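You operate a simulated robot arm through the tools that you are given. There is no shell and no other tool. Be economical: measure what you need, move in short steps, check, and stop when the job is done.

You run a simulated two-armed robot. Do the job below in one go: nothing can be reset, and whatever is moved stays where it is left.

TASK
Take the blue cloth from the packing table and lay it out flat on the top of the side table.

It is judged by the outcome, as a careful person would: the job done as asked, and still so three seconds after it is handed in. It fails if anything else is knocked over, pushed out of place, dropped, spilled or broken. Flat cloth is picked up by pressing the open fingertips on it (5 to 10 N) and closing them slowly along it; thin cloth reads only 2 to 8 mm in the jaws.

THE ROBOT
Two 7-joint arms with two-finger parallel grippers on one trunk, on a base that drives. Base frame: it is fixed to the floor where the robot stands at the start and does not move with it; the origin is under the middle of the robot, x ahead of it, y to its left, z up. Lengths are in mm, angles in degrees, forces in N, time in s.
The left shoulder is at the start at [50, 187, 1060], the right one opposite. With the tool pointing down near the work surface each hand reaches from about 100 to 660 mm from the robot's upright axis, wherever it stands, measured 20 degrees to its own side. Places, roughly: top of the side table [-1400, 600, 900]. Payload 3.43 kg a hand.
Tool frame (each hand has its own): the origin (TCP) lies between the finger pads and is the grasp point; the fingertips stand 30 mm ahead of it; z points along the fingers, y is the line along which they close. Largest opening 94 mm; finger width 28, thickness 10; the body of the gripper, 50 by 96 mm, starts 55 mm behind the TCP.
Orientation is told as [roll, pitch, yaw] about the base's x, y, z axes, in that order, counted from this pose: with the fingers straight down and closing along the base's y, the tool's x points along the base's -x, its y along +y and its z along -z.

THE INTERFACE
- The arms move only by the tool servo_tool. It takes "left_targets", "right_targets" or both (then of equal length, played together; a hand with none holds still); each is one flat list of numbers, 7 for each row, row after row: the shift along the tool's x, y, z in mm, then the turn, a rotation vector about the tool's x, y, z in degrees, then the opening, from 0 (shut) to 1 (fully open). In form: [x, y, z, wx, wy, wz, hand, x, y, z, wx, wy, wz, hand, ...]. A call has 1 to 12 rows; each row shifts and turns the commanded pose from where the row before left it, along the tool's axes as they then stand. Rows are played at 5 a second. More than 50 mm and 8.6 degrees between two rows, or a gripper value outside its range, and nothing of the call is played. A pose out of reach is approached as far as the arm can. The call stops where the force on the tool passes 40 N (or 10 N more than at its start, if that is more) or the arm is blocked; 0.2 s more then pass. Each finger travels about 153 mm/s and halts on what it meets, pressing with about 37 N; the grip force reading is that of the motor and also rises with nothing between the fingers. The clock runs only during rows and for 0.2 s after the last one: add rows that do not move to give the fingers time. It gives the time, the measured TCP pose, the force on the tool (base axes), the opening and the grip force at its end, in the units of the frame above (readings bear some noise), with the torque about the TCP (base axes, N m) and any sound that the robot's microphone picked up.
- Cameras (640 x 400 px; columns grow to the right, rows downward): "scene" is now at [144.1, 22.4, 1231.9]; the picture's right is [0.36, -0.93, 0.00], its down [-0.58, -0.22, -0.78] and it looks along [0.73, 0.28, -0.62] (base axes); focal length 276 px, centre (320, 200). "left" rides on the left gripper at [76, -14, -102] in its tool frame; the picture's right is [0.18, 0.98, 0.00], its down [-0.75, 0.14, -0.64] and it looks along [-0.63, 0.12, 0.77] (tool axes); focal length 243 px, centre (320, 200). "right" rides on the right gripper at [76, 14, -102] in its tool frame; the picture's right is [-0.18, 0.98, 0.00], its down [-0.75, -0.14, -0.64] and it looks along [-0.63, -0.12, 0.77] (tool axes); focal length 243 px, centre (320, 200). There is no depth. A picture from a camera that has moved, and an enlarged one, comes with that camera's place and axes in the base frame and with its lens. The place of the scene camera against the robot may be out by one fixed shift of up to 18 mm in any direction.
- capture(camera): a new picture of that camera. No time passes.
- move_column(by): slides the trunk up (or, below 0, down) by that many mm; the arms and the scene camera ride with it, the base frame stays. It gives what a move gives, with no picture.
- drive_base(legs): drives the robot by 1 to 6 legs, each [ahead, left, turn to the left] in mm, mm and degrees, along the robot's own axes; the way and the turn of a leg run together, so that a leg with both is an arc; at most 1500 mm and 180 degrees a leg. The arms and the cameras ride along, it lands a little off, and it stops where it bumps. It gives what a move gives.
- aim_head(pan, tilt): turns the head with the scene camera to pan (to the left, within 80 degrees either way) and tilt (down, from -29 to 69), counted from straight ahead of the robot. It gives what a move gives.
- zoom(camera, box): a new picture of the part [left, top, right, bottom] of that camera's present view, enlarged. No time passes.
- hand_in(): hands the job in; it is judged then, once.

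Go step by step. Nothing tells you exact positions but the pictures and the camera data: compare them with the known pose of the tool, close in by small moves and look again before you grip or let go. The budget is 120 turns and 88 pictures, counting those below and the enlarged ones. Unless the task says otherwise, let go and move clear before handing in, and close with one line.

The tools are called after "Request:" as name(argument=value, ...) on one line, values as JSON. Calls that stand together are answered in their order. servo_tool: Moves the arms, as the interface text tells. Its arguments: {"type":"object","properties":{"left_targets":{"type":"array","items":{"type":"number"}},"right_targets":{"type":"array","items":{"type":"number"}}},"required":[]} The other tools are called the same way: move_column (by) slides the trunk up or down; drive_base (legs) drives the base; aim_head (pan, tilt) turns the head that bears the scene camera; capture (camera) takes a picture; zoom (camera, box) takes an enlarged picture of a part of a camera's view; hand_in () hands the job in.

At the start:

```text
time_s: 0.0
left_tool_pos: [416.2, 295.6, 1007.1]
left_tcp_rot: [0.1, 0.0, -0.1]
left_ft_force: [-0.4, 0.0, 0.8]
left_moment: [0.02, 0.0, -0.01]
left_gripper_width: 94.2
left_gripper_force: 0.1
right_tool_pos: [401.3, -41.8, 1012.6]
right_tcp_rot: [0.2, 0.0, 0.0]
right_ft_force: [-0.2, 0.7, 0.3]
right_moment: [-0.01, 0.0, -0.01]
right_gripper_width: 93.9
right_gripper_force: 0.1
trunk travel left (down, up): [-275.0, 157.0]
robot x, y, heading: [-0.6, 1.2, -0.0]
head pan, tilt: [21.0, 38.4]
```

scene: 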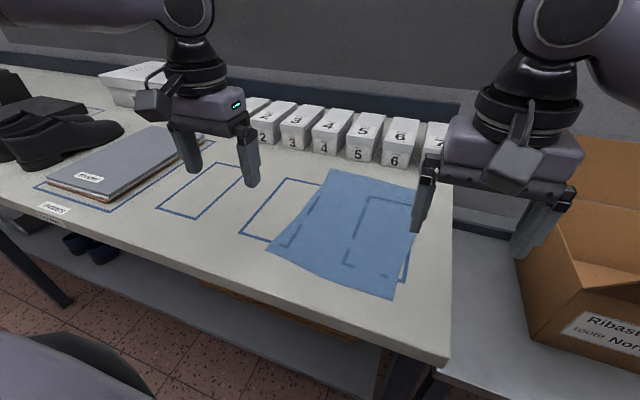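
right: 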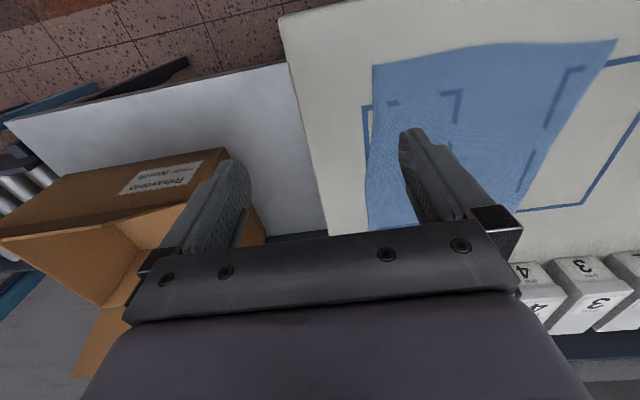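
left: 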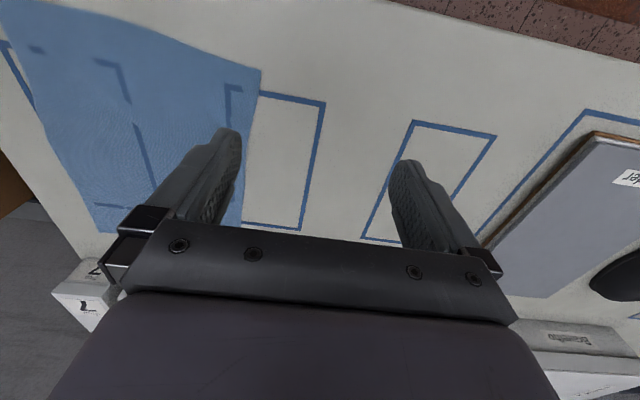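

I place the packing table top at z≈847. The cloth's near corners are at about (405, 235) and (385, 13), and its far edge is near x≈700. I'll bring both hands above the near corners and look again.

Request:
servo_tool(left_targets=[-3.5, -22.5, 25, 0, 0, 0, 0.45, -3.5, -22.5, 25, 0, 0, 0, 0.45, -3.5, -22.5, 25, 0, 0, 0, 0.45, -3.5, -22.5, 25, 0, 0, 0, 0.45, 0, 0, 0, 0, 0, 0, 0.45], right_targets=[-3, 21, 26, 0, 0, 0, 0.45, -3, 21, 26, 0, 0, 0, 0.45, -3, 21, 26, 0, 0, 0, 0.45, -3, 21, 26, 0, 0, 0, 0.45, 0, 0, 0, 0, 0, 0, 0.45])

Request:
capture(camera="left")

Request:
capture(camera="right")

Request:
capture(camera="scene")

```text
time_s: 1.2
left_tool_pos: [429.2, 204.7, 906.8]
left_tcp_rot: [0.0, -0.1, 0.0]
left_ft_force: [-1.2, 0.6, -0.3]
left_moment: [0.03, 0.01, -0.02]
left_gripper_width: 42.4
left_gripper_force: 0.0
right_tool_pos: [413.0, 40.8, 910.1]
right_tcp_rot: [0.0, 0.0, 0.1]
right_ft_force: [-0.3, 0.7, 0.0]
right_moment: [0.02, 0.01, 0.01]
right_gripper_width: 42.3
right_gripper_force: 0.1
trunk travel left (down, up): [-275.0, 157.0]
robot x, y, heading: [0.4, 4.3, -0.1]
head pan, tilt: [21.0, 38.4]
```

```text
84 pictures are left
camera left: at [354.2, 189.9, 1009.1], right [-0.18, 0.98, 0.0], down [0.75, 0.14, 0.64], along [0.63, 0.12, -0.77], focal length 243 px, centre (320, 200)
```

left: 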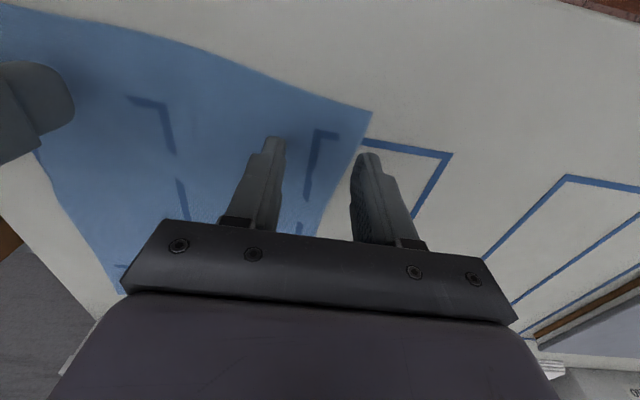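

```text
83 pictures are left
camera right: at [335.1, 56.0, 1011.5], right [0.18, 0.98, 0.0], down [0.75, -0.14, 0.64], along [0.63, -0.12, -0.77], focal length 243 px, centre (320, 200)
```

right: 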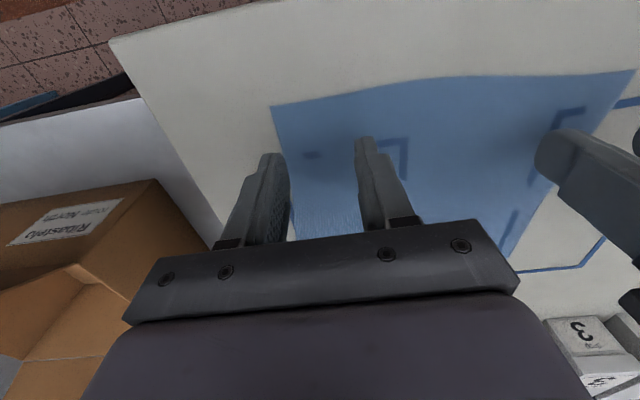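

```text
82 pictures are left
camera scene: at [144.1, 22.3, 1231.9], right [0.36, -0.93, 0.0], down [-0.58, -0.22, -0.78], along [0.73, 0.28, -0.62], focal length 276 px, centre (320, 200)
```

scene: 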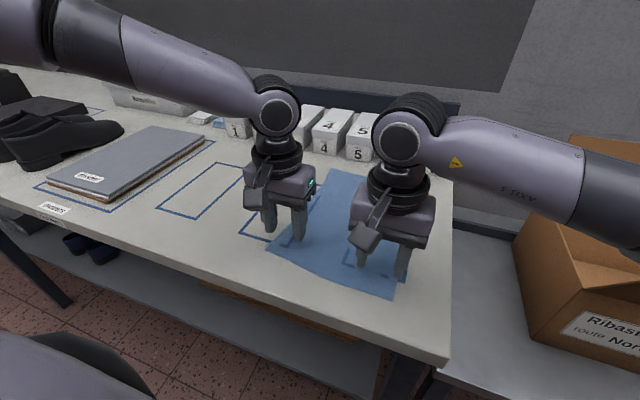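

The estimates hold: corners at about (406, 234) and (384, 13). I'll narrow the opening a little, shift slightly inward and go down to just above the cloth.

Request:
servo_tool(left_targets=[0, -3, 12, 0, 0, 0, 0.35, 0, 0, 12, 0, 0, 0, 0.35, 0, 0, 0, 0, 0, 0, 0.35], right_targets=[-4, 3, 14, 0, 0, 0, 0.35, -4, 0, 13, 0, 0, 0, 0.35, 0, 0, 0, 0, 0, 0, 0.35])

Request:
capture(camera="left")

Request:
capture(camera="right")

```text
time_s: 2.0
left_tool_pos: [429.6, 201.5, 882.0]
left_tcp_rot: [0.1, 0.0, 0.0]
left_ft_force: [-0.9, 0.1, 0.5]
left_moment: [0.01, 0.01, 0.0]
left_gripper_width: 33.0
left_gripper_force: 0.0
right_tool_pos: [421.6, 45.0, 881.4]
right_tcp_rot: [-0.2, 0.0, -0.1]
right_ft_force: [0.6, 0.8, -0.2]
right_moment: [0.01, 0.0, 0.02]
right_gripper_width: 32.9
right_gripper_force: 0.1
trunk travel left (down, up): [-275.0, 157.0]
robot x, y, heading: [1.4, 0.6, -0.1]
head pan, tilt: [21.0, 38.4]
```

```text
81 pictures are left
camera left: at [354.8, 187.1, 985.4], right [-0.18, 0.98, 0.0], down [0.75, 0.14, 0.64], along [0.63, 0.12, -0.77], focal length 243 px, centre (320, 200)
```

left: 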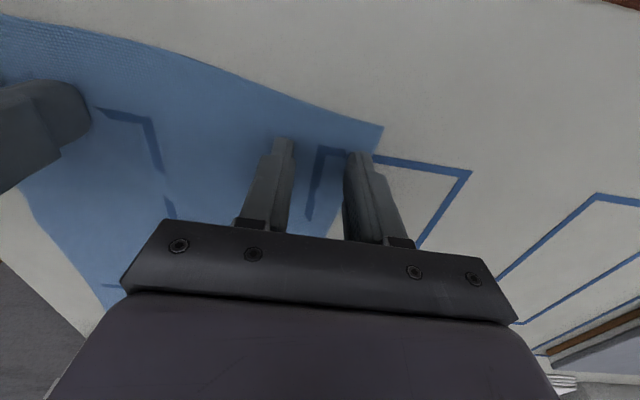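

```text
80 pictures are left
camera right: at [343.6, 60.0, 984.2], right [0.18, 0.98, 0.0], down [0.75, -0.14, 0.64], along [0.63, -0.12, -0.77], focal length 243 px, centre (320, 200)
```

right: 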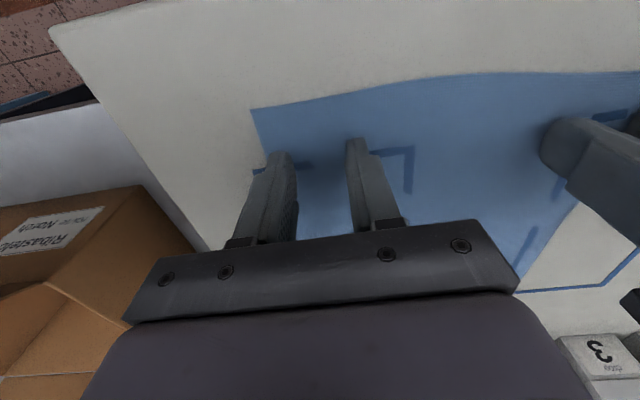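

The tips are about 5 mm above the cloth. I'll nudge the left hand inward and go down gently until there is contact.

Request:
servo_tool(left_targets=[0, -5, 2, 0, 0, 0, 0.35, 0, 0, 2, 0, 0, 0, 0.35, 0, 0, 0, 0, 0, 0, 0.35], right_targets=[0, 1, 2, 0, 0, 0, 0.35, 0, 0, 2, 0, 0, 0, 0.35, 0, 0, 0, 0, 0, 0, 0.35])

```text
time_s: 2.8
left_tool_pos: [428.9, 196.8, 880.6]
left_tcp_rot: [0.0, -0.2, 0.0]
left_ft_force: [0.1, 0.4, 11.5]
left_moment: [0.25, 0.05, -0.04]
left_gripper_width: 33.2
left_gripper_force: 0.7
right_tool_pos: [420.4, 46.5, 880.3]
right_tcp_rot: [0.1, -0.3, 0.0]
right_ft_force: [1.9, -2.1, 20.2]
right_moment: [-0.52, 0.05, 0.04]
right_gripper_width: 33.2
right_gripper_force: 0.5
trunk travel left (down, up): [-275.0, 157.0]
robot x, y, heading: [-3.0, -1.2, -0.1]
head pan, tilt: [21.0, 38.4]
```

Both hands are in contact, at 11 and 20 N. I'll ease off slightly, then close slowly while pressing.

Request:
servo_tool(left_targets=[0, 0, -0.6, 0, 0, 0, 0.35, 0, 0, 0, 0, 0, 0, 0.31, 0, 0, 0, 0, 0, 0, 0.27, 0, 0, 0, 0, 0, 0, 0.23, 0, 0, 0, 0, 0, 0, 0.19, 0, 0, 0, 0, 0, 0, 0.15, 0, 0, 0, 0, 0, 0, 0.11, 0, 0, 0, 0, 0, 0, 0.07, 0, 0, 0, 0, 0, 0, 0.03, 0, 0, 0, 0, 0, 0, 0, 0, 0, 0, 0, 0, 0, 0], right_targets=[0, 0, -1.7, 0, 0, 0, 0.35, 0, 0, 0, 0, 0, 0, 0.31, 0, 0, 0, 0, 0, 0, 0.27, 0, 0, 0, 0, 0, 0, 0.23, 0, 0, 0, 0, 0, 0, 0.19, 0, 0, 0, 0, 0, 0, 0.15, 0, 0, 0, 0, 0, 0, 0.11, 0, 0, 0, 0, 0, 0, 0.07, 0, 0, 0, 0, 0, 0, 0.03, 0, 0, 0, 0, 0, 0, 0, 0, 0, 0, 0, 0, 0, 0])

Request:
capture(camera="left")

Request:
capture(camera="right")

```text
time_s: 5.2
left_tool_pos: [429.6, 196.6, 882.7]
left_tcp_rot: [-0.1, -0.3, 0.0]
left_ft_force: [-0.9, -5.4, 25.5]
left_moment: [-0.16, 0.37, -0.06]
left_gripper_width: 1.7
left_gripper_force: 36.3
right_tool_pos: [420.3, 44.0, 880.9]
right_tcp_rot: [0.0, -0.1, 0.0]
right_ft_force: [0.3, 7.3, 2.7]
right_moment: [0.18, -0.01, -0.02]
right_gripper_width: 1.5
right_gripper_force: 36.4
trunk travel left (down, up): [-275.0, 157.0]
robot x, y, heading: [0.5, -4.6, 0.0]
head pan, tilt: [21.0, 38.4]
```

```text
79 pictures are left
camera left: at [353.4, 181.4, 983.5], right [-0.18, 0.98, 0.0], down [0.75, 0.14, 0.65], along [0.63, 0.12, -0.76], focal length 243 px, centre (320, 200)
```

left: 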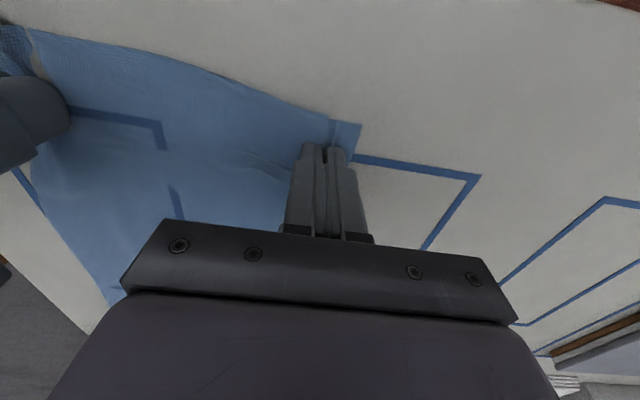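

```text
78 pictures are left
camera right: at [342.5, 59.8, 983.3], right [0.18, 0.98, 0.0], down [0.75, -0.14, 0.64], along [0.63, -0.12, -0.77], focal length 243 px, centre (320, 200)
```

right: 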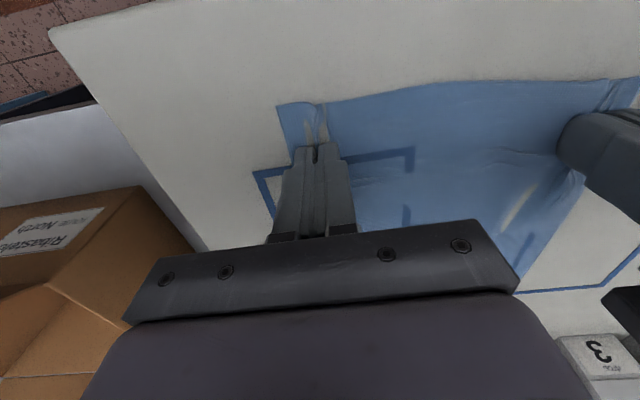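

Folds have formed in both jaws. I'll lift a little and check that the cloth comes up.

Request:
servo_tool(left_targets=[0, 0, -10, 0, 0, 0, 0, 0, 0, -15, 0, 0, 0, 0, 0, 0, -15, 0, 0, 0, 0, 0, 0, -15, 0, 0, 0, 0, 0, 0, 0, 0, 0, 0, 0], right_targets=[0, 0, -10, 0, 0, 0, 0, 0, 0, -15, 0, 0, 0, 0, 0, 0, -15, 0, 0, 0, 0, 0, 0, -15, 0, 0, 0, 0, 0, 0, 0, 0, 0, 0, 0])

Request:
capture(camera="left")

Request:
capture(camera="right")

```text
time_s: 6.4
left_tool_pos: [429.2, 197.0, 934.9]
left_tcp_rot: [0.1, 0.0, 0.0]
left_ft_force: [0.1, -4.6, 0.0]
left_moment: [-0.14, 0.05, -0.01]
left_gripper_width: 1.9
left_gripper_force: 36.5
right_tool_pos: [420.9, 46.1, 935.9]
right_tcp_rot: [-0.1, 0.1, 0.0]
right_ft_force: [0.6, 4.1, 0.4]
right_moment: [0.16, -0.02, 0.04]
right_gripper_width: 1.7
right_gripper_force: 36.0
trunk travel left (down, up): [-275.0, 157.0]
robot x, y, heading: [3.7, -2.4, 0.1]
head pan, tilt: [21.0, 38.4]
```

```text
77 pictures are left
camera left: at [354.7, 181.4, 1037.5], right [-0.18, 0.98, 0.0], down [0.75, 0.14, 0.64], along [0.63, 0.12, -0.77], focal length 243 px, centre (320, 200)
```

left: 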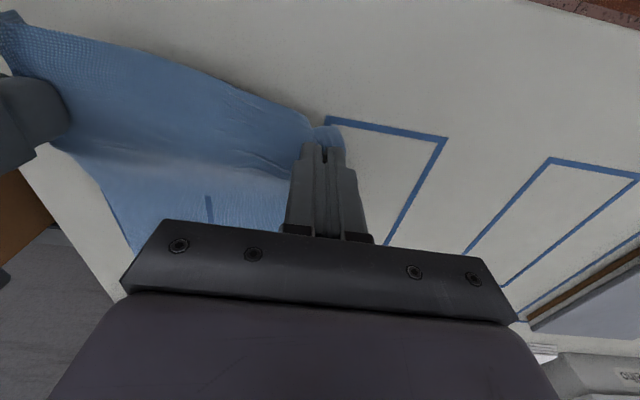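

```text
76 pictures are left
camera right: at [343.7, 60.8, 1038.2], right [0.18, 0.98, 0.0], down [0.75, -0.14, 0.64], along [0.63, -0.12, -0.77], focal length 243 px, centre (320, 200)
```

right: 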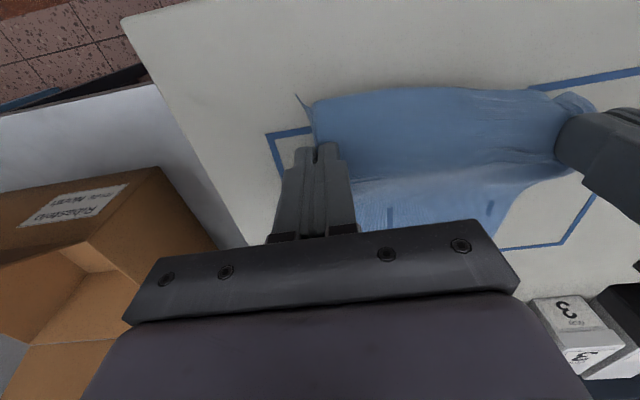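

Both corners are held. I'll ease the sideways pull a little and lift with the arms and the column.

Request:
servo_tool(left_targets=[0, -2, -20, 0, 0, 0, 0, 0, 0, -25, 0, 0, 0, 0, 0, 0, -25, 0, 0, 0, 0, 0, 0, -25, 0, 0, 0, 0, 0, 0, -25, 0, 0, 0, 0, 0, 0, -20, 0, 0, 0, 0], right_targets=[0, 2, -20, 0, 0, 0, 0, 0, 0, -25, 0, 0, 0, 0, 0, 0, -25, 0, 0, 0, 0, 0, 0, -25, 0, 0, 0, 0, 0, 0, -25, 0, 0, 0, 0, 0, 0, -20, 0, 0, 0, 0])

Request:
move_column(by=150)

Request:
capture(camera="scene")

Request:
capture(camera="right")

```text
time_s: 7.8
left_tool_pos: [430.3, 193.6, 1076.2]
left_tcp_rot: [0.1, -0.1, 0.0]
left_ft_force: [-0.6, -0.2, 0.1]
left_moment: [0.0, 0.01, 0.0]
left_gripper_width: 1.8
left_gripper_force: 36.3
right_tool_pos: [420.3, 48.0, 1076.3]
right_tcp_rot: [-0.1, 0.0, -0.1]
right_ft_force: [0.7, 0.5, -1.2]
right_moment: [0.0, 0.01, 0.05]
right_gripper_width: 1.9
right_gripper_force: 36.4
trunk travel left (down, up): [-275.0, 157.0]
robot x, y, heading: [2.1, -0.6, -0.2]
head pan, tilt: [21.0, 38.4]
```

```text
time_s: 9.6
left_tool_pos: [429.6, 193.6, 1226.5]
left_tcp_rot: [0.0, 0.0, 0.0]
left_ft_force: [-0.5, -0.1, 0.2]
left_moment: [-0.03, -0.01, -0.02]
left_gripper_width: 1.5
left_gripper_force: 36.5
right_tool_pos: [421.1, 47.6, 1226.2]
right_tcp_rot: [0.0, -0.1, 0.0]
right_ft_force: [0.6, -0.3, 0.0]
right_moment: [0.0, -0.02, -0.03]
right_gripper_width: 1.8
right_gripper_force: 36.2
trunk travel left (down, up): [-425.0, 7.0]
robot x, y, heading: [2.4, -0.2, -0.1]
head pan, tilt: [21.0, 38.4]
```

```text
75 pictures are left
camera scene: at [144.3, 22.4, 1381.8], right [0.36, -0.93, 0.0], down [-0.58, -0.22, -0.78], along [0.73, 0.28, -0.62], focal length 276 px, centre (320, 200)
```

scene: 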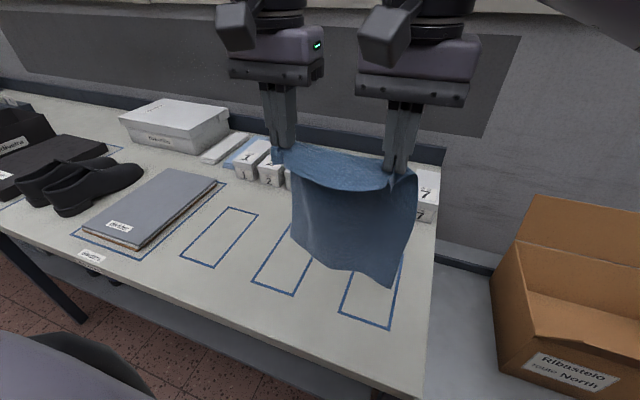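

```text
74 pictures are left
camera right: at [342.7, 63.3, 1328.2], right [0.18, 0.98, 0.0], down [0.75, -0.14, 0.64], along [0.63, -0.12, -0.77], focal length 243 px, centre (320, 200)
```

right: 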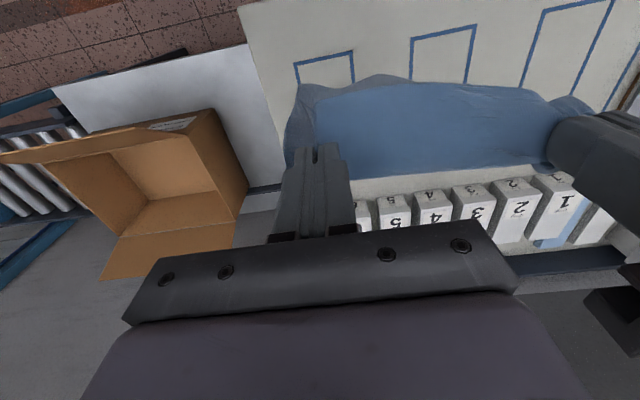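

The cloth hangs freely from both hands, clear of the table. I'll back off from the table and look to the left-rear before turning.

Request:
drive_base(legs=[[-350, 0, 0]])

Request:
aim_head(pan=80, tilt=25)

Request:
capture(camera="scene")

```text
time_s: 11.8
left_tool_pos: [73.0, 195.9, 1226.7]
left_tcp_rot: [0.0, 0.0, 0.3]
left_ft_force: [0.2, -1.1, 0.3]
left_moment: [0.02, 0.02, -0.01]
left_gripper_width: 1.8
left_gripper_force: 36.2
right_tool_pos: [65.8, 48.6, 1224.8]
right_tcp_rot: [0.0, 0.0, 0.3]
right_ft_force: [-0.5, -0.1, 0.1]
right_moment: [0.01, 0.01, 0.0]
right_gripper_width: 1.4
right_gripper_force: 36.7
trunk travel left (down, up): [-425.0, 7.0]
robot x, y, heading: [-354.9, -0.1, 0.4]
head pan, tilt: [21.0, 38.4]
```

```text
time_s: 13.1
left_tool_pos: [74.3, 194.3, 1226.2]
left_tcp_rot: [0.0, 0.0, 0.2]
left_ft_force: [0.0, -0.5, -0.7]
left_moment: [-0.01, 0.03, 0.0]
left_gripper_width: 1.3
left_gripper_force: 36.8
right_tool_pos: [66.5, 47.6, 1226.4]
right_tcp_rot: [0.1, 0.0, 0.2]
right_ft_force: [0.7, -0.4, -0.2]
right_moment: [0.04, -0.01, 0.0]
right_gripper_width: 1.9
right_gripper_force: 36.9
trunk travel left (down, up): [-425.0, 7.0]
robot x, y, heading: [-354.6, 2.7, 0.4]
head pan, tilt: [80.0, 25.0]
```

```text
73 pictures are left
camera scene: at [-274.5, 81.8, 1402.9], right [0.99, -0.17, 0.0], down [-0.07, -0.42, -0.91], along [0.15, 0.89, -0.42], focal length 276 px, centre (320, 200)
```

scene: 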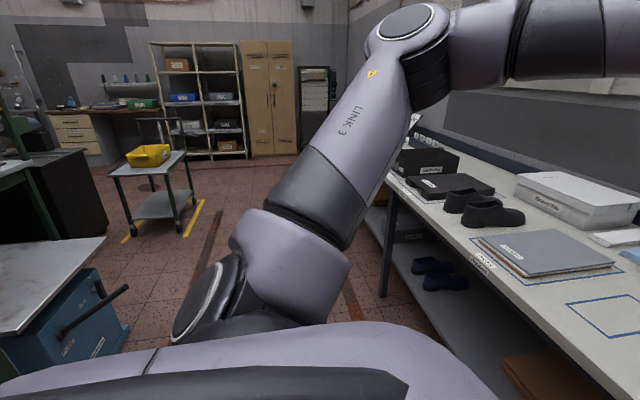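

The metal top at lower left, with its near corner at about (-860, 950), looks like the side table. I'll turn left and look at it properly.

Request:
drive_base(legs=[[0, 0, 90]])

Request:
aim_head(pan=55, tilt=25)

Request:
capture(camera="scene")

```text
time_s: 17.3
left_tool_pos: [-545.8, 429.5, 1225.6]
left_tcp_rot: [0.1, 0.0, 89.8]
left_ft_force: [-0.4, 0.3, -0.3]
left_moment: [-0.01, -0.02, -0.03]
left_gripper_width: 1.5
left_gripper_force: 36.6
right_tool_pos: [-400.4, 419.2, 1225.9]
right_tcp_rot: [0.1, 0.0, 89.8]
right_ft_force: [0.1, -0.2, -1.0]
right_moment: [-0.01, 0.03, -0.05]
right_gripper_width: 1.6
right_gripper_force: 35.9
trunk travel left (down, up): [-425.0, 7.0]
robot x, y, heading: [-354.6, -1.0, 89.5]
head pan, tilt: [80.0, 25.0]
```

```text
time_s: 18.2
left_tool_pos: [-545.8, 429.8, 1225.9]
left_tcp_rot: [0.0, 0.0, 89.8]
left_ft_force: [0.5, -0.9, -0.6]
left_moment: [0.01, 0.0, 0.02]
left_gripper_width: 1.3
left_gripper_force: 36.4
right_tool_pos: [-402.0, 420.2, 1225.6]
right_tcp_rot: [-0.1, 0.1, 89.8]
right_ft_force: [-0.2, -0.5, -0.7]
right_moment: [-0.01, -0.01, -0.04]
right_gripper_width: 1.8
right_gripper_force: 37.0
trunk travel left (down, up): [-425.0, 7.0]
robot x, y, heading: [-355.5, 2.4, 89.5]
head pan, tilt: [55.0, 25.0]
```

```text
72 pictures are left
camera scene: at [-423.7, 102.2, 1402.9], right [0.58, 0.82, 0.0], down [0.35, -0.24, -0.91], along [-0.74, 0.52, -0.42], focal length 276 px, centre (320, 200)
```

scene: 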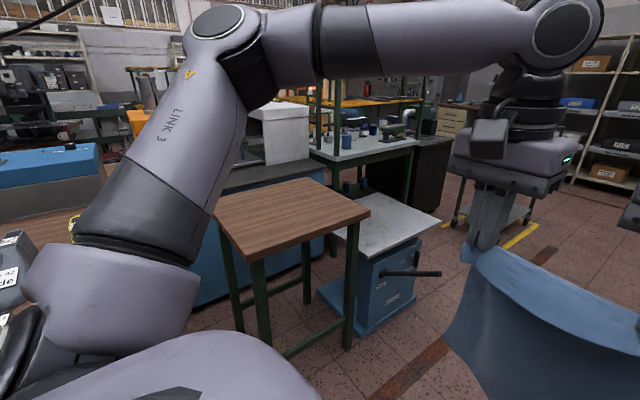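

The wooden table matches the side-table position; I put its top at roughly x -1090 to -1480, y 310 to 830. I'll drive alongside it, turn to face it (toward -x), and look.

Request:
drive_base(legs=[[550, 0, 0], [0, 0, 90]])

Request:
aim_head(pan=0, tilt=35)

Request:
capture(camera="scene")

Request:
capture(camera="left")

Request:
capture(camera="right")

```text
time_s: 25.2
left_tool_pos: [-781.5, 351.1, 1224.8]
left_tcp_rot: [0.0, 0.0, -179.3]
left_ft_force: [0.9, 0.4, -0.3]
left_moment: [0.03, 0.01, -0.03]
left_gripper_width: 1.7
left_gripper_force: 36.4
right_tool_pos: [-773.9, 496.4, 1226.9]
right_tcp_rot: [-0.1, -0.1, -179.4]
right_ft_force: [-0.3, -0.3, -1.1]
right_moment: [0.0, 0.0, -0.03]
right_gripper_width: 1.7
right_gripper_force: 36.0
trunk travel left (down, up): [-425.0, 7.0]
robot x, y, heading: [-353.8, 549.9, -179.2]
head pan, tilt: [55.0, 25.0]
```

```text
time_s: 26.5
left_tool_pos: [-781.5, 351.3, 1226.6]
left_tcp_rot: [0.0, 0.0, -179.3]
left_ft_force: [-1.1, 0.7, -0.7]
left_moment: [-0.03, -0.02, -0.01]
left_gripper_width: 1.7
left_gripper_force: 36.2
right_tool_pos: [-773.6, 497.1, 1226.2]
right_tcp_rot: [-0.1, -0.1, -179.4]
right_ft_force: [-0.4, 0.1, -0.4]
right_moment: [-0.03, -0.01, -0.01]
right_gripper_width: 1.7
right_gripper_force: 36.0
trunk travel left (down, up): [-425.0, 7.0]
robot x, y, heading: [-354.4, 549.6, -179.4]
head pan, tilt: [0.0, 35.0]
```

```text
71 pictures are left
camera scene: at [-495.4, 539.6, 1387.1], right [-0.01, 1.0, 0.0], down [0.57, 0.01, -0.82], along [-0.82, -0.01, -0.57], focal length 276 px, centre (320, 200)
```

scene: 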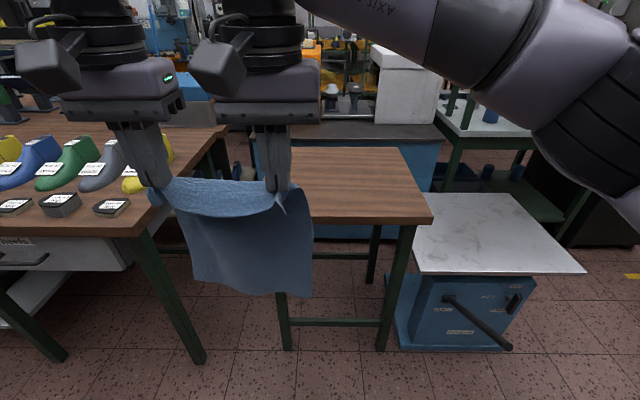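

```text
70 pictures are left
camera left: at [-704.8, 366.0, 1328.1], right [0.2, -0.98, 0.0], down [-0.75, -0.15, 0.64], along [-0.63, -0.13, -0.77], focal length 243 px, centre (320, 200)
```

left: 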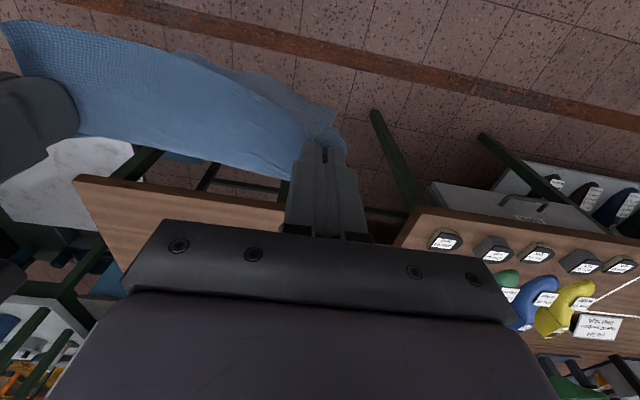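

```text
69 pictures are left
camera right: at [-699.1, 484.2, 1328.2], right [-0.17, -0.98, 0.0], down [-0.76, 0.13, 0.64], along [-0.63, 0.11, -0.77], focal length 243 px, centre (320, 200)
```

right: 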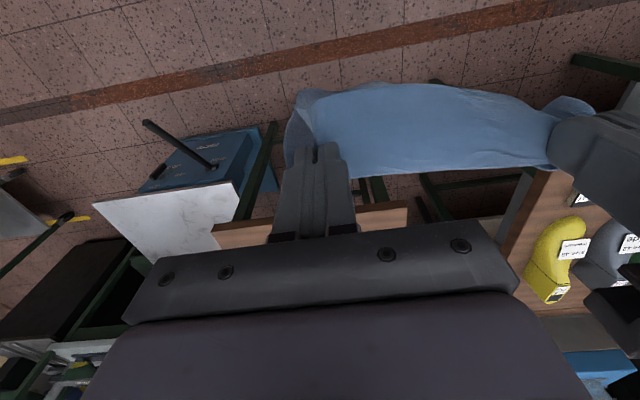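

The side table stands alone between a display table (y<70) and a blue cabinet, and its top is clear. I'll raise the hands slightly, move closer and measure its edges again.

Request:
servo_tool(left_targets=[0, 0, -20, 0, 0, 0, 0, 0, 0, -20, 0, 0, 0, 0, 0, 0, 0, 0, 0, 0, 0], right_targets=[0, 0, -20, 0, 0, 0, 0, 0, 0, -20, 0, 0, 0, 0, 0, 0, 0, 0, 0, 0, 0])

Request:
drive_base(legs=[[300, -30, 0]])

Request:
capture(camera="scene")

Request:
capture(camera="left")

Request:
capture(camera="right")

```text
time_s: 27.3
left_tool_pos: [-781.6, 353.2, 1266.1]
left_tcp_rot: [0.0, 0.0, -179.3]
left_ft_force: [-0.5, -0.5, -0.5]
left_moment: [0.02, -0.04, -0.02]
left_gripper_width: 1.9
left_gripper_force: 36.6
right_tool_pos: [-774.5, 496.6, 1265.8]
right_tcp_rot: [0.0, 0.1, -179.3]
right_ft_force: [-0.2, -0.1, -0.3]
right_moment: [0.01, 0.01, -0.01]
right_gripper_width: 1.7
right_gripper_force: 36.3
trunk travel left (down, up): [-425.0, 7.0]
robot x, y, heading: [-352.6, 549.1, -179.1]
head pan, tilt: [0.0, 35.0]
```

```text
time_s: 29.3
left_tool_pos: [-1074.6, 381.4, 1264.7]
left_tcp_rot: [0.0, 0.0, -179.5]
left_ft_force: [-0.3, -0.1, 0.3]
left_moment: [0.01, -0.03, -0.04]
left_gripper_width: 1.7
left_gripper_force: 36.4
right_tool_pos: [-1069.0, 525.8, 1266.6]
right_tcp_rot: [0.0, 0.0, -179.5]
right_ft_force: [-0.3, 1.1, -0.8]
right_moment: [-0.05, -0.02, -0.02]
right_gripper_width: 1.6
right_gripper_force: 36.0
trunk travel left (down, up): [-425.0, 7.0]
robot x, y, heading: [-648.2, 579.3, -179.7]
head pan, tilt: [0.0, 35.0]
```

```text
68 pictures are left
camera scene: at [-789.5, 567.0, 1387.0], right [-0.01, 1.0, 0.0], down [0.57, 0.0, -0.82], along [-0.82, -0.01, -0.57], focal length 276 px, centre (320, 200)
```

scene: 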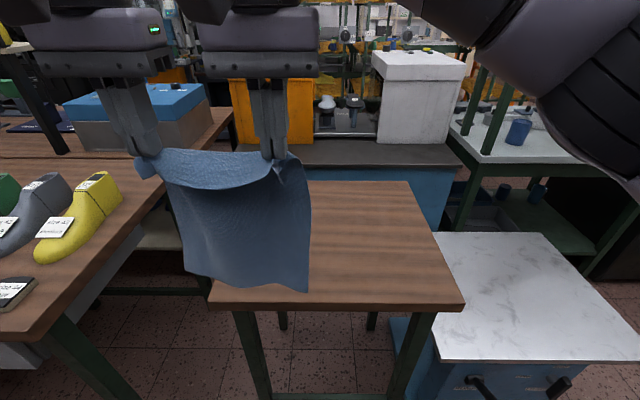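

```text
67 pictures are left
camera left: at [-998.8, 395.2, 1367.6], right [0.19, -0.98, 0.0], down [-0.75, -0.15, 0.64], along [-0.63, -0.12, -0.77], focal length 243 px, centre (320, 200)
```

left: 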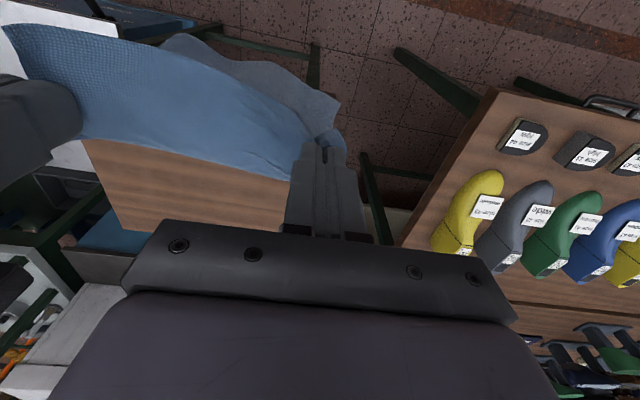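

```text
66 pictures are left
camera right: at [-993.7, 511.7, 1368.1], right [-0.18, -0.98, 0.0], down [-0.76, 0.13, 0.64], along [-0.63, 0.11, -0.77], focal length 243 px, centre (320, 200)
```

right: 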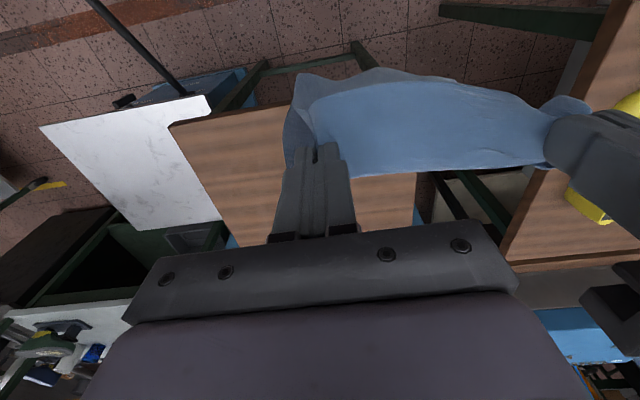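

The table top is at z≈900, spanning x -1131 to -1600 and y 340 to 840. Next I'll look down at my own base to see how close I can stand.

Request:
aim_head(pan=0, tilt=69)

Request:
capture(camera="scene")

```text
time_s: 30.3
left_tool_pos: [-1075.4, 380.4, 1266.8]
left_tcp_rot: [0.0, 0.1, -179.5]
left_ft_force: [-0.1, -0.7, -0.3]
left_moment: [-0.02, 0.0, -0.05]
left_gripper_width: 1.6
left_gripper_force: 35.9
right_tool_pos: [-1067.6, 524.4, 1266.7]
right_tcp_rot: [0.0, 0.0, -179.6]
right_ft_force: [0.4, -0.3, 0.1]
right_moment: [-0.01, 0.0, -0.04]
right_gripper_width: 1.8
right_gripper_force: 36.4
trunk travel left (down, up): [-425.0, 7.0]
robot x, y, heading: [-645.3, 572.6, -179.5]
head pan, tilt: [0.0, 68.8]
```

```text
65 pictures are left
camera scene: at [-756.9, 567.2, 1343.5], right [-0.01, 1.0, 0.0], down [0.93, 0.01, -0.36], along [-0.36, 0.0, -0.93], focal length 276 px, centre (320, 200)
```

scene: 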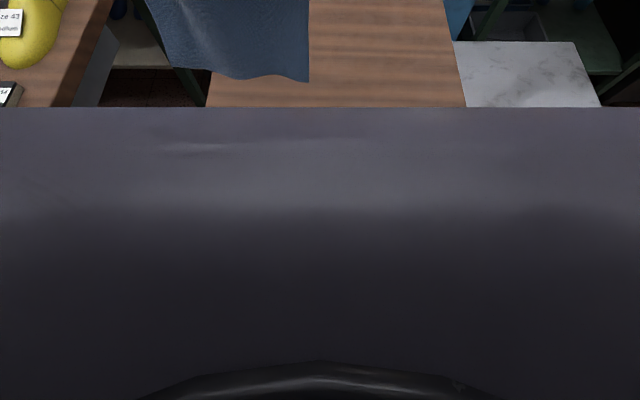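

I can't see the base, so I'll stay about 315 mm from the table edge, as I did at the packing table. I'll centre the hands in front of the robot, then drive in slowly.

Request:
servo_tool(left_targets=[0, -20, 0, 0, 0, 0, 0, 0, -20, 0, 0, 0, 0, 0, 0, -20, 0, 0, 0, 0, 0, 0, -20, 0, 0, 0, 0, 0, 0, -20, 0, 0, 0, 0, 0, 0, -20, 0, 0, 0, 0, 0], right_targets=[0, -20, 0, 0, 0, 0, 0, 0, -20, 0, 0, 0, 0, 0, 0, -20, 0, 0, 0, 0, 0, 0, -20, 0, 0, 0, 0, 0, 0, -20, 0, 0, 0, 0, 0, 0, -20, 0, 0, 0, 0, 0])

Request:
aim_head(pan=0, tilt=42)

Request:
drive_base(legs=[[165, -15, 0]])

Request:
capture(camera="scene")

```text
time_s: 31.1
left_tool_pos: [-1058.9, 409.4, 1264.4]
left_tcp_rot: [-1.3, -0.4, 179.5]
left_ft_force: [-0.2, 19.7, -1.1]
left_moment: [0.6, 0.0, -0.15]
left_gripper_width: 1.5
left_gripper_force: 36.4
left hand out of reach, approached as far as the arm can: row 1, 2, 3
right_tool_pos: [-1064.0, 568.4, 1264.3]
right_tcp_rot: [1.3, -0.1, -178.5]
right_ft_force: [0.7, -19.6, 0.1]
right_moment: [-0.61, -0.02, 0.04]
right_gripper_width: 2.0
right_gripper_force: 36.4
trunk travel left (down, up): [-425.0, 7.0]
robot x, y, heading: [-646.6, 578.2, -179.7]
head pan, tilt: [0.0, 68.8]
stopped in row 3 (left hand): the force on the tool passed its limit at 45 N (the readings are from after the stop); the commanded pose is now the measured one
```

```text
time_s: 32.0
left_tool_pos: [-1057.7, 409.2, 1264.6]
left_tcp_rot: [-1.3, -0.4, 179.8]
left_ft_force: [-1.8, 26.7, -0.4]
left_moment: [0.83, -0.02, -0.17]
left_gripper_width: 1.8
left_gripper_force: 35.9
right_tool_pos: [-1065.7, 569.1, 1266.1]
right_tcp_rot: [1.3, -0.2, -178.8]
right_ft_force: [0.4, -26.8, 0.0]
right_moment: [-0.81, -0.02, 0.06]
right_gripper_width: 1.5
right_gripper_force: 36.3
trunk travel left (down, up): [-425.0, 7.0]
robot x, y, heading: [-645.1, 575.6, -179.6]
head pan, tilt: [0.0, 42.0]
```

```text
time_s: 33.4
left_tool_pos: [-1222.2, 421.4, 1265.1]
left_tcp_rot: [-1.3, -0.4, 180.0]
left_ft_force: [-1.0, 27.9, -0.8]
left_moment: [0.81, 0.01, -0.18]
left_gripper_width: 1.7
left_gripper_force: 36.1
right_tool_pos: [-1228.4, 582.6, 1265.6]
right_tcp_rot: [1.4, -0.1, -178.6]
right_ft_force: [1.6, -27.3, -0.5]
right_moment: [-0.85, -0.08, 0.08]
right_gripper_width: 1.8
right_gripper_force: 36.7
trunk travel left (down, up): [-425.0, 7.0]
robot x, y, heading: [-813.0, 592.1, -179.5]
head pan, tilt: [0.0, 42.0]
```

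```text
64 pictures are left
camera scene: at [-947.3, 580.3, 1376.5], right [-0.01, 1.0, 0.0], down [0.67, 0.01, -0.74], along [-0.74, -0.01, -0.67], focal length 276 px, centre (320, 200)
```

scene: 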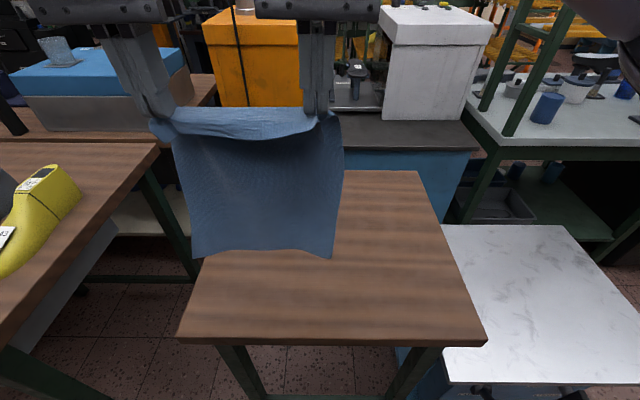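

The left arm is at its reach limit at this height and is pulling the cloth at about 27 N. I'll relieve that at once and lower the arms a little.

Request:
servo_tool(right_targets=[0, 8, 0, 0, 0, 0, 0, 0, 8, 0, 0, 0, 0, 0, 0, 0, 0, 0, 0, 0, 0])

Request:
servo_tool(left_targets=[0, 0, 15, 1.3, 0, 0, 0, 0, 0, 15, 0, 0, 0, 0, 0, 0, 0, 0, 0, 0, 0], right_targets=[0, 0, 15, -1.3, 0, 0, 0, 0, 0, 15, 0, 0, 0, 0, 0, 0, 0, 0, 0, 0, 0])

Request:
capture(camera="scene")

Request:
capture(camera="right")

Request:
capture(camera="left")

```text
time_s: 34.2
left_tool_pos: [-1220.6, 421.5, 1264.6]
left_tcp_rot: [-1.3, -0.4, 179.9]
left_ft_force: [-0.2, 0.4, 0.2]
left_moment: [-0.02, -0.01, 0.0]
left_gripper_width: 1.7
left_gripper_force: 36.2
right_tool_pos: [-1227.3, 567.2, 1266.0]
right_tcp_rot: [1.4, -0.1, -178.7]
right_ft_force: [0.1, -0.7, 0.3]
right_moment: [-0.01, 0.0, -0.04]
right_gripper_width: 1.7
right_gripper_force: 36.6
trunk travel left (down, up): [-425.0, 7.0]
robot x, y, heading: [-808.9, 588.8, -179.5]
head pan, tilt: [0.0, 42.0]
```

```text
time_s: 35.0
left_tool_pos: [-1219.2, 422.3, 1233.9]
left_tcp_rot: [-2.6, -0.3, 179.9]
left_ft_force: [-0.2, -0.2, -0.5]
left_moment: [-0.01, 0.01, 0.0]
left_gripper_width: 1.8
left_gripper_force: 36.9
right_tool_pos: [-1227.3, 565.5, 1235.8]
right_tcp_rot: [2.8, -0.3, -178.5]
right_ft_force: [-0.4, -0.1, 0.1]
right_moment: [-0.02, 0.0, -0.03]
right_gripper_width: 1.8
right_gripper_force: 36.7
trunk travel left (down, up): [-425.0, 7.0]
robot x, y, heading: [-807.6, 588.2, -179.4]
head pan, tilt: [0.0, 42.0]
```

```text
63 pictures are left
camera scene: at [-946.4, 580.3, 1376.6], right [-0.01, 1.0, 0.0], down [0.67, 0.01, -0.74], along [-0.74, -0.01, -0.67], focal length 276 px, centre (320, 200)
```

scene: 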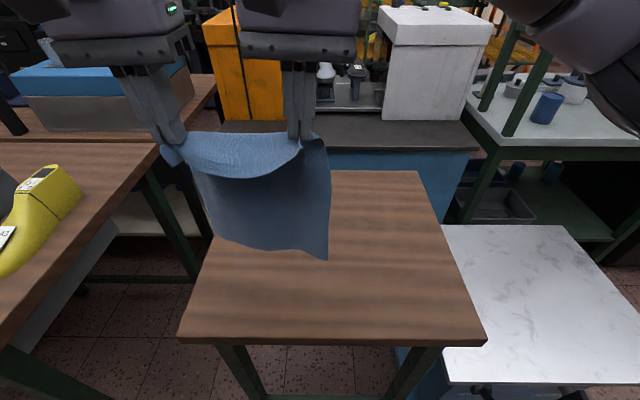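

```text
62 pictures are left
camera right: at [-1152.3, 558.1, 1338.8], right [-0.16, -0.99, 0.05], down [-0.75, 0.15, 0.64], along [-0.64, 0.07, -0.77], focal length 243 px, centre (320, 200)
```

right: 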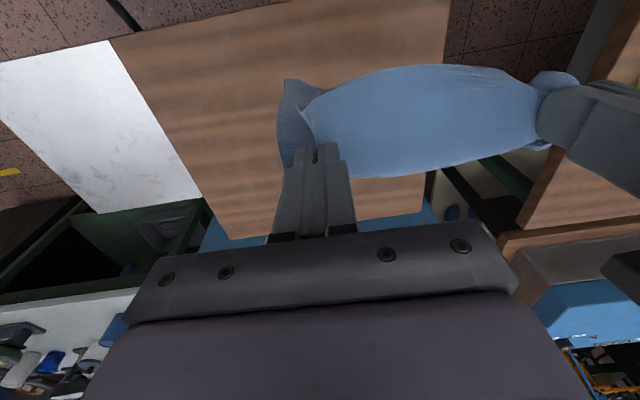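

```text
61 pictures are left
camera left: at [-1142.2, 431.5, 1337.1], right [0.18, -0.98, -0.05], down [-0.75, -0.17, 0.64], along [-0.64, -0.08, -0.77], focal length 243 px, centre (320, 200)
```

left: 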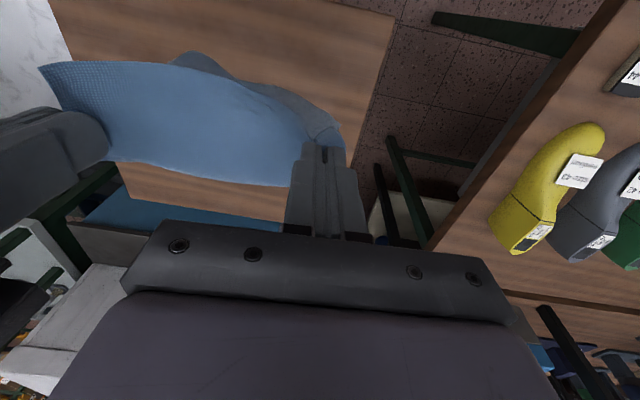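

I turned the roll the wrong way, so I'll correct it. Then I'll move both hands forward over the table in small steps.

Request:
servo_tool(left_targets=[-10, -3, 0, -2.6, 0, 0, 0, -20, -5, 0, 0, 0, 0, 0, -20, -5, 0, 0, 0, 0, 0, -20, -5, 0, 0, 0, 0, 0, -20, -5, 0, 0, 0, 0, 0, 0, 0, 0, 0, 0, 0, 0], right_targets=[-10, -3, 0, 2.6, 0, 0, 0, -20, -5, 0, 0, 0, 0, 0, -20, -5, 0, 0, 0, 0, 0, -20, -5, 0, 0, 0, 0, 0, -20, -5, 0, 0, 0, 0, 0, 0, 0, 0, 0, 0, 0, 0])

```text
time_s: 36.0
left_tool_pos: [-1250.9, 414.6, 1240.2]
left_tcp_rot: [-1.4, -1.1, 179.1]
left_ft_force: [-3.5, 16.6, -0.3]
left_moment: [0.55, 0.11, -0.12]
left_gripper_width: 1.5
left_gripper_force: 36.7
left hand out of reach, approached as far as the arm can: row 1, 2, 3, 4
right_tool_pos: [-1285.3, 567.8, 1237.7]
right_tcp_rot: [1.3, -0.3, -177.2]
right_ft_force: [3.9, -16.5, 0.1]
right_moment: [-0.49, -0.15, 0.07]
right_gripper_width: 1.8
right_gripper_force: 36.3
trunk travel left (down, up): [-425.0, 7.0]
robot x, y, heading: [-810.1, 587.3, -179.6]
head pan, tilt: [0.0, 42.0]
stopped in row 4 (left hand): the force on the tool passed its limit at 43 N (the readings are from after the stop); the commanded pose is now the measured one
```

The left arm won't reach further forward at this height with a vertical tool. I'll take off the tension, then tilt both tools forward to gain reach.

Request:
servo_tool(right_targets=[15, 4, 0, 0, 0, 0, 0, 17, 4, 0, 0, 0, 0, 0, 0, 0, 0, 0, 0, 0, 0])

Request:
servo_tool(left_targets=[0, 0, 0, 0, -6, 0, 0, 0, 0, 0, 0, -6, 0, 0, 0, 0, 0, 0, -6, 0, 0, 0, 0, 0, 0, -6, 0, 0, 0, 0, 0, 0, 0, 0, 0], right_targets=[0, 0, 0, 0, -6, 0, 0, 0, 0, 0, 0, -6, 0, 0, 0, 0, 0, 0, -6, 0, 0, 0, 0, 0, 0, -6, 0, 0, 0, 0, 0, 0, 0, 0, 0])

Request:
capture(camera="scene")

```text
time_s: 36.8
left_tool_pos: [-1250.2, 410.9, 1240.3]
left_tcp_rot: [-0.8, -0.9, 179.6]
left_ft_force: [0.5, 8.9, 0.1]
left_moment: [0.29, 0.0, -0.1]
left_gripper_width: 1.6
left_gripper_force: 36.5
right_tool_pos: [-1253.5, 567.5, 1238.6]
right_tcp_rot: [1.0, -0.1, -177.8]
right_ft_force: [0.3, -9.2, 0.7]
right_moment: [-0.27, -0.02, 0.01]
right_gripper_width: 1.9
right_gripper_force: 36.1
trunk travel left (down, up): [-425.0, 7.0]
robot x, y, heading: [-808.4, 592.0, -179.3]
head pan, tilt: [0.0, 42.0]
```

```text
time_s: 38.0
left_tool_pos: [-1251.7, 411.6, 1240.5]
left_tcp_rot: [-1.0, -25.0, 179.8]
left_ft_force: [-0.2, 4.8, -0.5]
left_moment: [0.16, -0.01, -0.16]
left_gripper_width: 1.5
left_gripper_force: 36.4
right_tool_pos: [-1255.1, 566.0, 1237.4]
right_tcp_rot: [1.2, -24.3, -178.2]
right_ft_force: [0.0, -6.6, 0.1]
right_moment: [-0.15, -0.02, 0.06]
right_gripper_width: 1.6
right_gripper_force: 36.4
trunk travel left (down, up): [-425.0, 7.0]
robot x, y, heading: [-813.3, 591.6, -179.5]
head pan, tilt: [0.0, 42.0]
```

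```text
60 pictures are left
camera scene: at [-946.8, 580.2, 1376.6], right [-0.01, 1.0, 0.0], down [0.67, 0.01, -0.74], along [-0.74, -0.01, -0.67], focal length 276 px, centre (320, 200)
```

scene: 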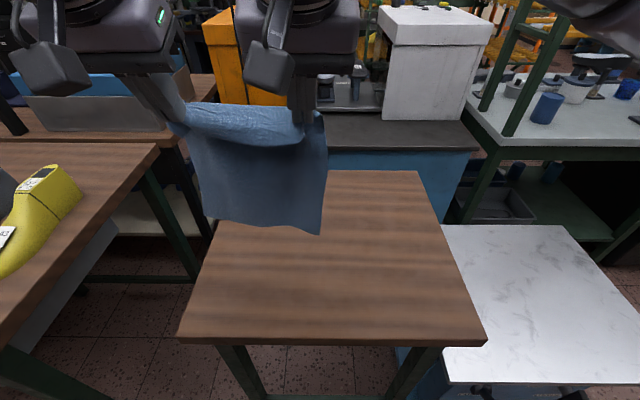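

The tilt works. I'll continue it while pushing forward, and ease the spread a touch.

Request:
servo_tool(left_targets=[-18.2, 0, 8.3, 0, -6, 0, 0, -17.3, 0, 10, 0, -6, 0, 0, -16.2, 0, 11.8, 0, -6, 0, 0, -14.9, 0, 13.4, 0, -6, 0, 0, -13.4, 0, 14.9, 0, 0, 0, 0, 0, 0, 0, 0, 0, 0, 0], right_targets=[-18.2, 4, 8.3, 0, -6, 0, 0, -17.3, 2, 10, 0, -6, 0, 0, -16.2, 0, 11.8, 0, -6, 0, 0, -14.9, 0, 13.4, 0, -6, 0, 0, -13.4, 0, 14.9, 0, 0, 0, 0, 0, 0, 0, 0, 0, 0, 0])

Request:
capture(camera="scene")

```text
time_s: 39.4
left_tool_pos: [-1350.0, 413.5, 1241.7]
left_tcp_rot: [-1.4, -48.9, -179.4]
left_ft_force: [0.4, -0.1, -0.5]
left_moment: [0.0, 0.02, 0.02]
left_gripper_width: 1.6
left_gripper_force: 36.9
right_tool_pos: [-1352.3, 554.5, 1237.8]
right_tcp_rot: [1.5, -48.2, -178.8]
right_ft_force: [0.3, 0.5, 0.1]
right_moment: [-0.03, -0.03, -0.01]
right_gripper_width: 1.7
right_gripper_force: 36.6
trunk travel left (down, up): [-425.0, 7.0]
robot x, y, heading: [-814.1, 588.1, -179.4]
head pan, tilt: [0.0, 42.0]
```

```text
59 pictures are left
camera scene: at [-945.9, 580.4, 1376.7], right [-0.01, 1.0, 0.0], down [0.67, 0.01, -0.74], along [-0.74, -0.01, -0.67], focal length 276 px, centre (320, 200)
```

scene: 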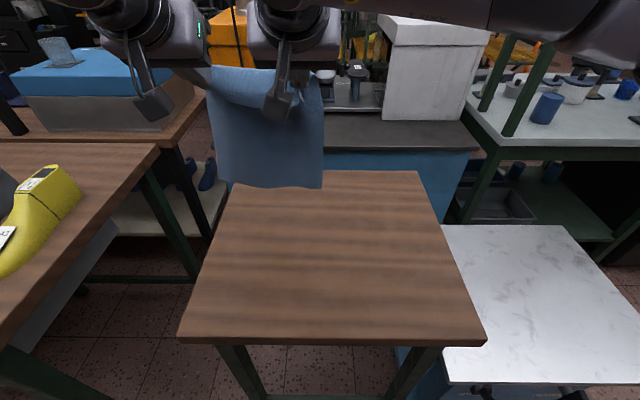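

Good reach now. I'll push about 100 mm further.

Request:
servo_tool(left_targets=[-12, -2, 13.8, 0, -2, 0, 0, -12, -2, 13.8, 0, -2, 0, 0, -11.5, -2, 14.2, 0, -2, 0, 0, -11, -2, 14.6, 0, 0, 0, 0, -11, -2, 14.6, 0, 0, 0, 0, -11, -2, 14.6, 0, 0, 0, 0, 0, 0, 0, 0, 0, 0, 0], right_targets=[-12, -2, 13.8, 0, -2, 0, 0, -12, -2, 13.8, 0, -2, 0, 0, -11.5, -2, 14.2, 0, -2, 0, 0, -11, -2, 14.6, 0, 0, 0, 0, -11, -2, 14.6, 0, 0, 0, 0, -11, -2, 14.6, 0, 0, 0, 0, 0, 0, 0, 0, 0, 0, 0])

Request:
capture(camera="scene")

```text
time_s: 41.0
left_tool_pos: [-1421.8, 420.5, 1242.8]
left_tcp_rot: [-1.7, -54.8, -179.2]
left_ft_force: [-1.2, 1.5, 0.6]
left_moment: [0.0, -0.02, -0.01]
left_gripper_width: 1.8
left_gripper_force: 36.0
left hand out of reach, approached as far as the arm can: row 5, 6
right_tool_pos: [-1464.4, 563.1, 1240.3]
right_tcp_rot: [1.7, -54.2, -179.0]
right_ft_force: [0.8, 0.1, 0.2]
right_moment: [0.01, 0.0, 0.0]
right_gripper_width: 1.8
right_gripper_force: 36.7
trunk travel left (down, up): [-425.0, 7.0]
robot x, y, heading: [-811.6, 593.3, -179.3]
head pan, tilt: [0.0, 42.0]
```

```text
58 pictures are left
camera scene: at [-946.1, 580.4, 1376.7], right [-0.01, 1.0, 0.0], down [0.67, 0.01, -0.74], along [-0.74, -0.01, -0.67], focal length 276 px, centre (320, 200)
```

scene: 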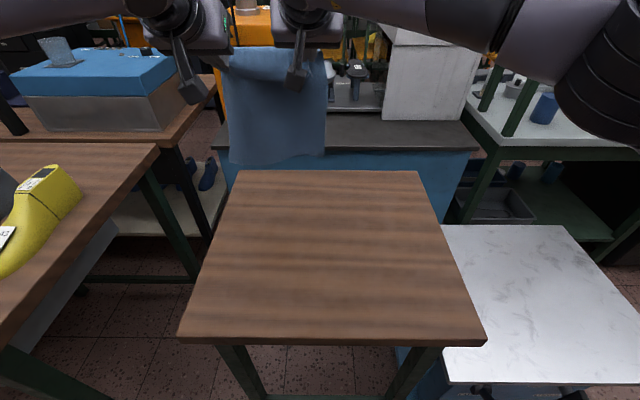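

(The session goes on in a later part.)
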